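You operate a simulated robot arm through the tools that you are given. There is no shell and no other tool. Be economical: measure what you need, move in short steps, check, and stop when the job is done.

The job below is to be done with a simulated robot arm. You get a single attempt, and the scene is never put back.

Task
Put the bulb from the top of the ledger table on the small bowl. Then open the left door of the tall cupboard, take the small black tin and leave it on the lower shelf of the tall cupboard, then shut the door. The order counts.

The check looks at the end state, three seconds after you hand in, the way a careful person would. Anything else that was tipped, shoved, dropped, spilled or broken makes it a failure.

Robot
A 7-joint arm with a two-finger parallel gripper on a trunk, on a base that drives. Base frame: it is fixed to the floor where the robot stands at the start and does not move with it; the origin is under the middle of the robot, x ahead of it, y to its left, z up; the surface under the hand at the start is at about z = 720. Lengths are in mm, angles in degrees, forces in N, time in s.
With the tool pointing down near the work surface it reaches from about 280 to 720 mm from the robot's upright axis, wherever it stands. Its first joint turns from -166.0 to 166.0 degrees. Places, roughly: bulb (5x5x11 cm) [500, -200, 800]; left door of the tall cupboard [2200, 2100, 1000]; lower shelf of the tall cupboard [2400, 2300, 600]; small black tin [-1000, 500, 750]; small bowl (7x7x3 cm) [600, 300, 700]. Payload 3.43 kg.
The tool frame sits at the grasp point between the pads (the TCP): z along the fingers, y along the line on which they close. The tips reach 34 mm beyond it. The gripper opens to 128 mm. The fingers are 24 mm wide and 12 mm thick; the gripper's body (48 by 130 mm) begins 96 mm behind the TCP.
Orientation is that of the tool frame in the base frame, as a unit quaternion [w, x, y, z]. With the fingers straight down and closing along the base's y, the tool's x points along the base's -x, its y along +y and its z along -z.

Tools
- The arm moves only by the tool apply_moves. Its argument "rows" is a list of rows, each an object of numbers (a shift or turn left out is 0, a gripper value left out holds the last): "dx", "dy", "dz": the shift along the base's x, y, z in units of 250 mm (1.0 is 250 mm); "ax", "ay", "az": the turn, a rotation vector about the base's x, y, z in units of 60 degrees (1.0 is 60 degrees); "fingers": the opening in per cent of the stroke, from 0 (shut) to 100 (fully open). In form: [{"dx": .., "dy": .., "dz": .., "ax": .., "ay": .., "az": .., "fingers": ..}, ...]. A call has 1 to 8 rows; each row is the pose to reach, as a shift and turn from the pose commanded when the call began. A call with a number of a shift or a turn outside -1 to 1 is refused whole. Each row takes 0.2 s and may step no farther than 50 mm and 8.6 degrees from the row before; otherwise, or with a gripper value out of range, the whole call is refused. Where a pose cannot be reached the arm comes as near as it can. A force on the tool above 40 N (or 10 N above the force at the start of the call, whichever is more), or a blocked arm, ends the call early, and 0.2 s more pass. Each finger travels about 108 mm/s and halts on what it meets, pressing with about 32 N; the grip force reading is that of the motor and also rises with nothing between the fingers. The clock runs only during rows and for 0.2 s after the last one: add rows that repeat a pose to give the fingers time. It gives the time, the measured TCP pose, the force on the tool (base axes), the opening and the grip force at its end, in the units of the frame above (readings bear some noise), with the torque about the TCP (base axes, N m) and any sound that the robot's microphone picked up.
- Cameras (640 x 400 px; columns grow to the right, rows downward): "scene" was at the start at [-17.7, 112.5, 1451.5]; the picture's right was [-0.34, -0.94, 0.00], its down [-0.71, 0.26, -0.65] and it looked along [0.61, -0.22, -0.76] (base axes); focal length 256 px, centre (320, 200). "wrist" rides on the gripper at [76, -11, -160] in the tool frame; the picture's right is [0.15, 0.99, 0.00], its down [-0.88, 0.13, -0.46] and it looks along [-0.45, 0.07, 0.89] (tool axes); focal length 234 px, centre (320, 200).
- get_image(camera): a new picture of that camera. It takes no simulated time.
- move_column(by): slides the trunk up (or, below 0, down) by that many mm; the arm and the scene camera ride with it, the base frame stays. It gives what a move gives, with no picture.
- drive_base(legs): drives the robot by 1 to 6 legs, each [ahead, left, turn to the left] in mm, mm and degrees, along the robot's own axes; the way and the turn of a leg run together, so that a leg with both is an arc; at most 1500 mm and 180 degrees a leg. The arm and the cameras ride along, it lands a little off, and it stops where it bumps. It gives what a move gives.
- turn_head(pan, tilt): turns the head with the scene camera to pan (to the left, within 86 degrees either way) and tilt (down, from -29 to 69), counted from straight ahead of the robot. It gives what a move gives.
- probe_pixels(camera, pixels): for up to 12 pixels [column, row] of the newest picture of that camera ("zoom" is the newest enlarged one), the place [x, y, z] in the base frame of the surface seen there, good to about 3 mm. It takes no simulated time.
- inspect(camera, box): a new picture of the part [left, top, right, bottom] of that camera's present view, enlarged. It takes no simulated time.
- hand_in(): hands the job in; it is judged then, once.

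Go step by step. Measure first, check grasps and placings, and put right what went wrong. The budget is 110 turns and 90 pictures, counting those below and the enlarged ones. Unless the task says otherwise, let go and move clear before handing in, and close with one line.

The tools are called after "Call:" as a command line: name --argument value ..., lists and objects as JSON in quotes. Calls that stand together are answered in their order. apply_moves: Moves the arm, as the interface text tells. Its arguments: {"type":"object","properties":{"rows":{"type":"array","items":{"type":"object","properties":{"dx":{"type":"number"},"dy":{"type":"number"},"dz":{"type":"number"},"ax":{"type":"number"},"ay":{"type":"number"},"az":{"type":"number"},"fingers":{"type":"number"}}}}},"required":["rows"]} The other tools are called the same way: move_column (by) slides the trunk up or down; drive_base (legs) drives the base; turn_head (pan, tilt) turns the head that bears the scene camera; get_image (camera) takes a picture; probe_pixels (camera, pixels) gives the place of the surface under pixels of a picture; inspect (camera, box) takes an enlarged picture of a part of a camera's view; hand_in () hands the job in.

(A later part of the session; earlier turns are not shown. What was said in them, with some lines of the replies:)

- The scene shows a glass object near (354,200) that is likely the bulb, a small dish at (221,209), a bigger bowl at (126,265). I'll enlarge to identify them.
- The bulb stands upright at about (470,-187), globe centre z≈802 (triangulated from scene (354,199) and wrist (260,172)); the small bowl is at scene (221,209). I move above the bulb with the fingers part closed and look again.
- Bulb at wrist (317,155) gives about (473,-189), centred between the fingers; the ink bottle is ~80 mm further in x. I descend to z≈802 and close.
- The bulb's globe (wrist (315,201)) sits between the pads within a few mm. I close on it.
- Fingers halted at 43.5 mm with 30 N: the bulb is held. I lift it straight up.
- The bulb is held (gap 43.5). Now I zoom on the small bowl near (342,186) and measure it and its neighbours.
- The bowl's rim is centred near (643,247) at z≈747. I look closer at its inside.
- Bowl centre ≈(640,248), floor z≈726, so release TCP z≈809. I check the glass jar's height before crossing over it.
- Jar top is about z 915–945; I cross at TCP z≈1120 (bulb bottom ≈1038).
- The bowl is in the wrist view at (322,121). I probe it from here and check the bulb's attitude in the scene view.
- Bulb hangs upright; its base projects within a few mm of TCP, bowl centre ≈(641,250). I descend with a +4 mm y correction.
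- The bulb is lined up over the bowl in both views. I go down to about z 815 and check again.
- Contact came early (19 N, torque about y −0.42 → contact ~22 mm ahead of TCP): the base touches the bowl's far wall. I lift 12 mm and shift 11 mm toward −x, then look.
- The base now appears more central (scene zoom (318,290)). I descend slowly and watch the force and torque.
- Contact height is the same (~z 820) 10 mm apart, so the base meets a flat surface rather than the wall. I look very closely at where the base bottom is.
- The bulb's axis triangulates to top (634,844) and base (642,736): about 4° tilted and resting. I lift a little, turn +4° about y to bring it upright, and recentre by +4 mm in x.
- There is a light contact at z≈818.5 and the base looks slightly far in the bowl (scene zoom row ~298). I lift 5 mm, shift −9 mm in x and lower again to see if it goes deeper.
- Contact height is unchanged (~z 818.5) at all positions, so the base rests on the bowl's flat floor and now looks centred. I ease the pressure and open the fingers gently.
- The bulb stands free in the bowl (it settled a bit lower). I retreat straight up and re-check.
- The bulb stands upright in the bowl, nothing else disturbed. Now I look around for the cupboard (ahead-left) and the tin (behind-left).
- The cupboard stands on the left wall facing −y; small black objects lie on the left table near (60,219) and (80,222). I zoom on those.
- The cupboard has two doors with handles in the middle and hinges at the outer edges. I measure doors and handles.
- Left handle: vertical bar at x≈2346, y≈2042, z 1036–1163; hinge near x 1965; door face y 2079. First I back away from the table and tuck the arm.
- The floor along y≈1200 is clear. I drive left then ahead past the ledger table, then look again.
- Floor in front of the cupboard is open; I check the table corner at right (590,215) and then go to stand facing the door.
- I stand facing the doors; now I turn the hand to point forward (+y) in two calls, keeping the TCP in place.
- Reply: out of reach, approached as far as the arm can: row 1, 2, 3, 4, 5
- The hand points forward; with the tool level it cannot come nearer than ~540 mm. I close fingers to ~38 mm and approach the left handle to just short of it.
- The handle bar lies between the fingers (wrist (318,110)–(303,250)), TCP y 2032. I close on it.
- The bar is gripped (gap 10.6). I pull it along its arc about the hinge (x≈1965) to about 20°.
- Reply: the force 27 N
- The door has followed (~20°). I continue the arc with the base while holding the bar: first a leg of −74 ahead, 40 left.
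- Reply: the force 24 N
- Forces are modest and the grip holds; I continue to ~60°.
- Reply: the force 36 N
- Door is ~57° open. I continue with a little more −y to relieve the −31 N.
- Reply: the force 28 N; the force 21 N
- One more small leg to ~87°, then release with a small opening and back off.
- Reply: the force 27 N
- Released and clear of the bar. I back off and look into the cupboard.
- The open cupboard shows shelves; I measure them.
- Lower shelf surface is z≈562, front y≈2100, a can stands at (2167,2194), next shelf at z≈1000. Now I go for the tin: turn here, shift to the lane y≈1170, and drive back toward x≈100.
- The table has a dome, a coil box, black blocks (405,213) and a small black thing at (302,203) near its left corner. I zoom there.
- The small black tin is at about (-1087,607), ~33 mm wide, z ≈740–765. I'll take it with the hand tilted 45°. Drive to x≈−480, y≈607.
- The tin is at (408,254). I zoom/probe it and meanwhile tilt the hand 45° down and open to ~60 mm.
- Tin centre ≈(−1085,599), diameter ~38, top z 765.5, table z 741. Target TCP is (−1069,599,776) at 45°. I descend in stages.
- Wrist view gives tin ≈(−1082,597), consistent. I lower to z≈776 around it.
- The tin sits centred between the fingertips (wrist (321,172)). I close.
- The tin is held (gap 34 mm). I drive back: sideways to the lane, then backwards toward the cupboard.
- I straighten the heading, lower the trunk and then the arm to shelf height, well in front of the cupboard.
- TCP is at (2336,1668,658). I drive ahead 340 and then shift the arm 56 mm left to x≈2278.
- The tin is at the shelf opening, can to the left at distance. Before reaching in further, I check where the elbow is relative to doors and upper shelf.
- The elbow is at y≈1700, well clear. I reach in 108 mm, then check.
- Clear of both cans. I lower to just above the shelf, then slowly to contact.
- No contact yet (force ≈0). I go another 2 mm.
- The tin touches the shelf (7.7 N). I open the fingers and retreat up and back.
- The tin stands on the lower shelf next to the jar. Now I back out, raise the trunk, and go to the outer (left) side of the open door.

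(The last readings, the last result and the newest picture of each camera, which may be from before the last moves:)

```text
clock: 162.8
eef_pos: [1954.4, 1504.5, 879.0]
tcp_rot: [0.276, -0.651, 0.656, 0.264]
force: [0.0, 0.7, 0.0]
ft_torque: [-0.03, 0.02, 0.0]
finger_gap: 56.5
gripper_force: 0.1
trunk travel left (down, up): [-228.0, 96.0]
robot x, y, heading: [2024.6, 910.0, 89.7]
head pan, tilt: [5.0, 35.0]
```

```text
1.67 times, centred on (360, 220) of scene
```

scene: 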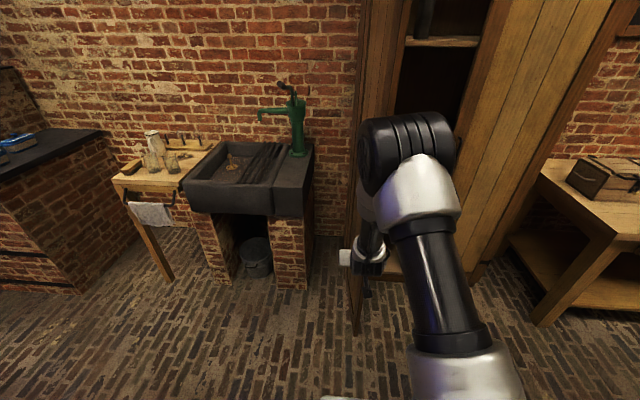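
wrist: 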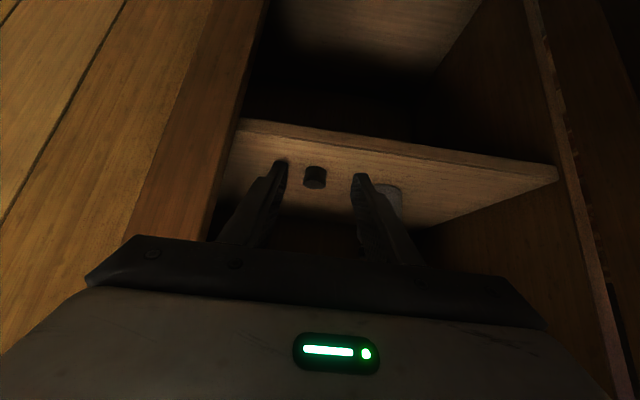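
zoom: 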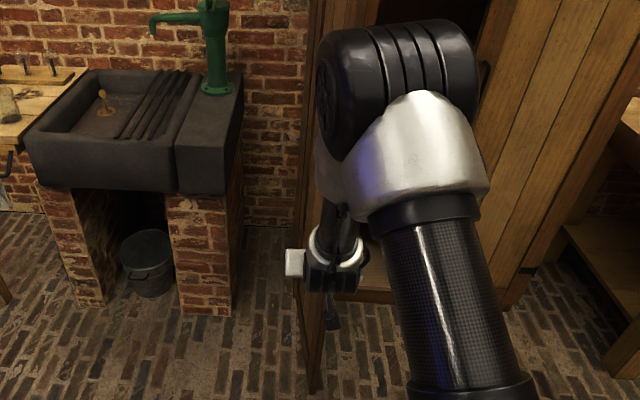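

Sink's right side is x≈1700, so there is room. I close the fingers, go left 110 and ahead 250 so the hand sits on the outer side of the door (door face x≈1985–2005).

Call:
apply_moves --rows '[{"fingers": 20}, {"fingers": 0}, {"fingers": 0}]'

Call:
drive_base --legs '[[0, 115, 0], [250, 0, 0]]'

Call:
get_image --camera "scene"

```text
clock: 163.6
eef_pos: [1953.6, 1503.1, 879.6]
tcp_rot: [0.275, -0.651, 0.656, 0.264]
force: [0.0, 0.5, 0.6]
ft_torque: [0.03, 0.0, -0.02]
finger_gap: 0.0
gripper_force: 32.2
trunk travel left (down, up): [-228.0, 96.0]
robot x, y, heading: [2022.9, 907.8, 89.7]
head pan, tilt: [5.0, 35.0]
```

```text
clock: 166.8
eef_pos: [1840.4, 1745.3, 879.1]
tcp_rot: [0.275, -0.651, 0.657, 0.263]
force: [0.9, 0.1, -0.2]
ft_torque: [0.01, -0.04, 0.05]
finger_gap: 0.0
gripper_force: 31.8
trunk travel left (down, up): [-228.0, 96.0]
robot x, y, heading: [1908.2, 1153.5, 89.5]
head pan, tilt: [5.0, 35.0]
```

```text
17 pictures are left
```

scene: 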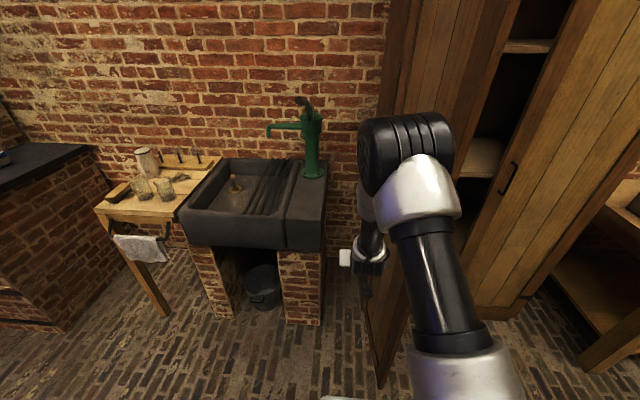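

Hand is beside the door's outer face. I drive right to swing the door inward.

Call:
drive_base --legs '[[0, -150, 0], [0, -150, 0]]'

Call:
get_image --camera "scene"

```text
clock: 170.5
eef_pos: [2135.3, 1744.4, 877.6]
tcp_rot: [0.274, -0.652, 0.656, 0.263]
force: [1.0, -1.2, -0.2]
ft_torque: [0.0, 0.01, 0.05]
finger_gap: 0.1
gripper_force: 31.5
trunk travel left (down, up): [-228.0, 96.0]
robot x, y, heading: [2199.6, 1144.9, 90.1]
head pan, tilt: [5.0, 35.0]
```

```text
16 pictures are left
```

scene: 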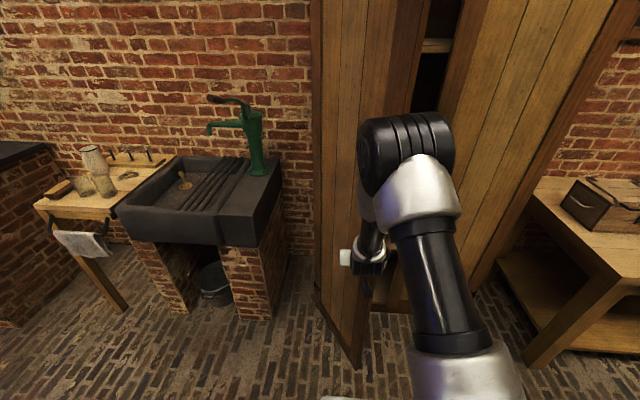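

The door is now ~60°. I continue diagonally right and ahead, fingertips on the outer face.

Call:
drive_base --legs '[[76, -48, 0], [118, -74, 0]]'

Call:
get_image --camera "scene"

```text
clock: 172.7
eef_pos: [2262.8, 1939.0, 877.7]
tcp_rot: [0.274, -0.652, 0.656, 0.264]
force: [-0.3, -1.1, -0.3]
ft_torque: [0.02, -0.01, -0.01]
finger_gap: 0.0
gripper_force: 31.9
trunk travel left (down, up): [-228.0, 96.0]
robot x, y, heading: [2329.2, 1343.5, 89.7]
head pan, tilt: [5.0, 35.0]
```

```text
15 pictures are left
```

scene: 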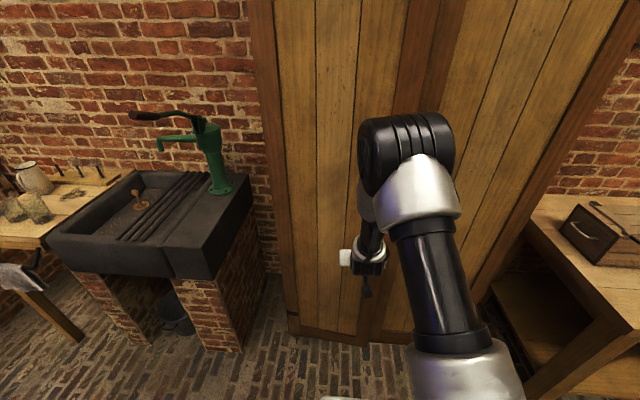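

The door is nearly shut (~18°). I push the last part with the arm in +y, where the force limit protects.

Call:
apply_moves --rows '[{"dy": 0.12, "dx": 0.02}, {"dy": 0.24, "dx": 0.03}, {"dy": 0.34, "dx": 0.04}, {"dy": 0.4, "dx": 0.04}, {"dy": 0.42, "dx": 0.04}, {"dy": 0.44, "dx": 0.04}, {"dy": 0.46, "dx": 0.04}, {"dy": 0.46, "dx": 0.04}]'

Call:
get_image --camera "wrist"

```text
clock: 174.5
eef_pos: [2272.4, 2053.5, 879.0]
tcp_rot: [0.274, -0.652, 0.657, 0.263]
force: [-0.9, -0.1, 0.1]
ft_torque: [-0.01, 0.0, 0.06]
finger_gap: 0.0
gripper_force: 32.3
trunk travel left (down, up): [-228.0, 96.0]
robot x, y, heading: [2327.6, 1345.4, 89.9]
head pan, tilt: [5.0, 35.0]
```

```text
14 pictures are left
```

wrist: 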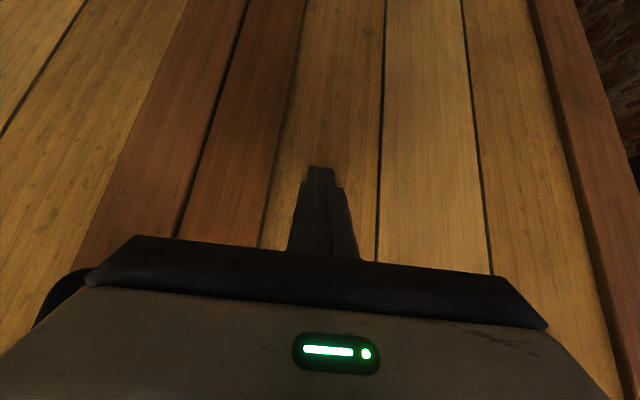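

At y 2053 there's no resistance yet and the door looks nearly flush. I press on gently until force appears.

Call:
apply_moves --rows '[{"dy": 0.01}, {"dy": 0.02}, {"dy": 0.03}, {"dy": 0.04}, {"dy": 0.04}]'

Call:
inspect --camera "scene" --box '[240, 0, 560, 200]'

```text
clock: 175.7
eef_pos: [2271.1, 2061.6, 877.8]
tcp_rot: [0.273, -0.652, 0.657, 0.261]
force: [-2.0, -10.5, 0.6]
ft_torque: [-0.13, -0.01, 0.07]
finger_gap: 0.0
gripper_force: 31.5
trunk travel left (down, up): [-228.0, 96.0]
robot x, y, heading: [2330.9, 1347.7, 89.7]
head pan, tilt: [5.0, 35.0]
```

```text
2.00 times, centred on (400, 100) of scene
```

zoom: 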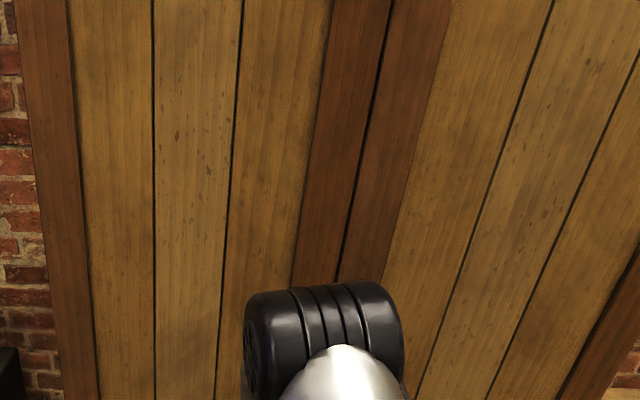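

Resistance of 10 N and the doors look flush. I probe both sides of the seam.

Call:
probe_pixels --camera "zoom" --pixels '[[370, 60], [395, 60], [350, 180], [375, 180], [330, 270], [355, 270], [50, 150], [100, 150], [200, 150]]'

Call:
apply_moves --rows '[{"dy": 0.02}, {"dy": 0.03}, {"dy": 0.03}]'

```text
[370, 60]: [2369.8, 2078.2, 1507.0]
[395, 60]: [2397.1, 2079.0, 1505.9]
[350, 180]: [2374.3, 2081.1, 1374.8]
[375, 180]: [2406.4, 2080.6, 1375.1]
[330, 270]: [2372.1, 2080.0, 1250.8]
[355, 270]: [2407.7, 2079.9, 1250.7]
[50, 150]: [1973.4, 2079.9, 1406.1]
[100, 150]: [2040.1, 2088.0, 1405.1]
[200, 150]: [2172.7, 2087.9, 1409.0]
```

```text
clock: 176.1
eef_pos: [2272.2, 2061.3, 875.7]
tcp_rot: [0.271, -0.653, 0.658, 0.26]
force: [0.7, -38.7, 32.4]
ft_torque: [0.6, 0.03, 0.02]
finger_gap: 0.0
gripper_force: 31.6
trunk travel left (down, up): [-228.0, 96.0]
robot x, y, heading: [2327.9, 1340.6, 89.5]
head pan, tilt: [5.0, 35.0]
stopped in row 2: the force on the tool passed its limit at 44 N (the readings are from after the stop); the commanded pose is now the measured one
```

Both doors are at y≈2080, firmly shut. I back the hand off, and look at door and bulb a last time.

Call:
apply_moves --rows '[{"dy": -0.06}, {"dy": -0.2}, {"dy": -0.38}, {"dy": -0.5}]'

Call:
drive_base --legs '[[-350, 0, 0]]'

Call:
get_image --camera "scene"

Call:
turn_head --pan 86 --tilt 25

Call:
get_image --camera "scene"

```text
clock: 177.1
eef_pos: [2267.2, 1938.5, 876.4]
tcp_rot: [0.271, -0.653, 0.658, 0.259]
force: [0.0, -0.6, 1.4]
ft_torque: [0.02, -0.01, -0.01]
finger_gap: 0.0
gripper_force: 31.9
trunk travel left (down, up): [-228.0, 96.0]
robot x, y, heading: [2330.6, 1342.5, 89.6]
head pan, tilt: [5.0, 35.0]
```

```text
clock: 179.4
eef_pos: [2264.4, 1578.7, 876.4]
tcp_rot: [0.27, -0.654, 0.657, 0.259]
force: [0.1, 0.1, 0.2]
ft_torque: [0.01, 0.01, -0.01]
finger_gap: 0.0
gripper_force: 32.2
trunk travel left (down, up): [-228.0, 96.0]
robot x, y, heading: [2330.7, 983.1, 89.8]
head pan, tilt: [5.0, 35.0]
```

```text
12 pictures are left
```

scene: 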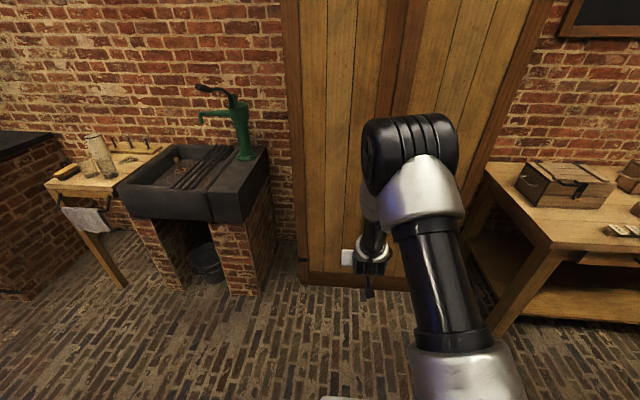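

```text
clock: 181.0
eef_pos: [2264.3, 1579.2, 874.8]
tcp_rot: [0.27, -0.654, 0.657, 0.259]
force: [0.7, 0.2, 0.3]
ft_torque: [0.0, 0.01, 0.01]
finger_gap: 0.0
gripper_force: 32.2
trunk travel left (down, up): [-228.0, 96.0]
robot x, y, heading: [2326.2, 983.6, 89.8]
head pan, tilt: [85.9, 25.0]
```

```text
11 pictures are left
```

scene: 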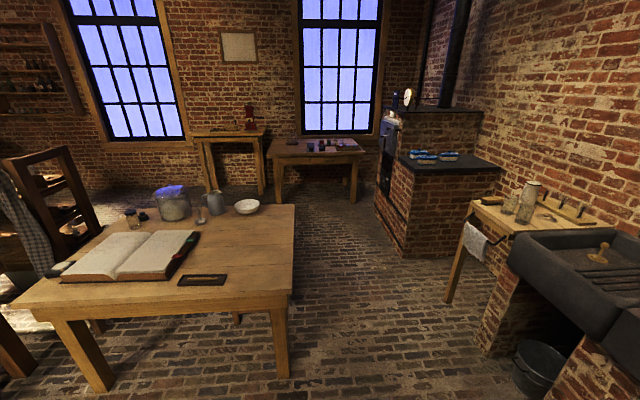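

The cupboard is shut. I zoom on the bulb near (200,212) as a last check.

Call:
inspect --camera "scene" --box '[150, 180, 270, 260]'

Call:
turn_head --pan -5 --tilt 20

Call:
get_image --camera "scene"

```text
5.00 times, centred on (210, 220) of scene
```

zoom: 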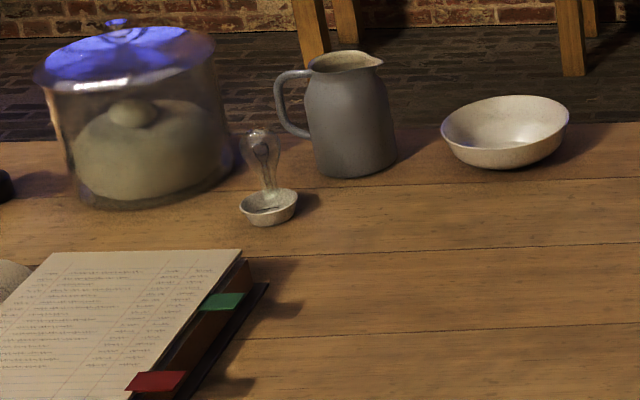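

```text
clock: 182.6
eef_pos: [2264.7, 1578.8, 875.2]
tcp_rot: [0.27, -0.654, 0.657, 0.259]
force: [-0.2, 0.0, 0.7]
ft_torque: [0.01, 0.01, 0.03]
finger_gap: 0.0
gripper_force: 31.6
trunk travel left (down, up): [-228.0, 96.0]
robot x, y, heading: [2331.9, 982.6, 89.9]
head pan, tilt: [-5.0, 20.0]
```

```text
9 pictures are left
```

scene: 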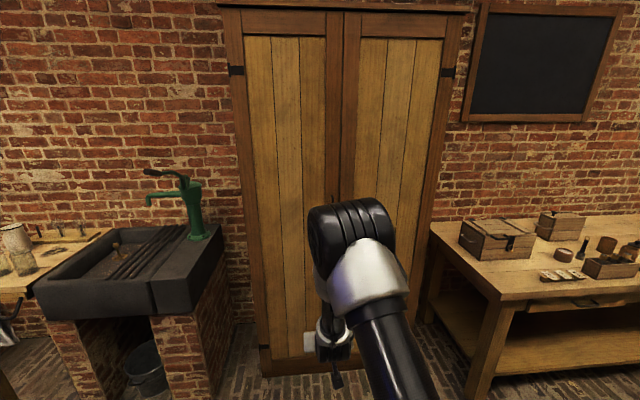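

The bulb stands upright in the small bowl (zoom (262,165)), the cupboard doors are both flush, and the hand is clear. I hand in.

Call:
hand_in

```text
The job is handed in.
```

The job is handed in, done in the order you gave: the bulb stands upright in the small bowl, the black tin is on the cupboard's lower shelf beside the jar already there, and the left door is shut flush. I saw nothing tipped or shoved, and I don't have the check's verdict.
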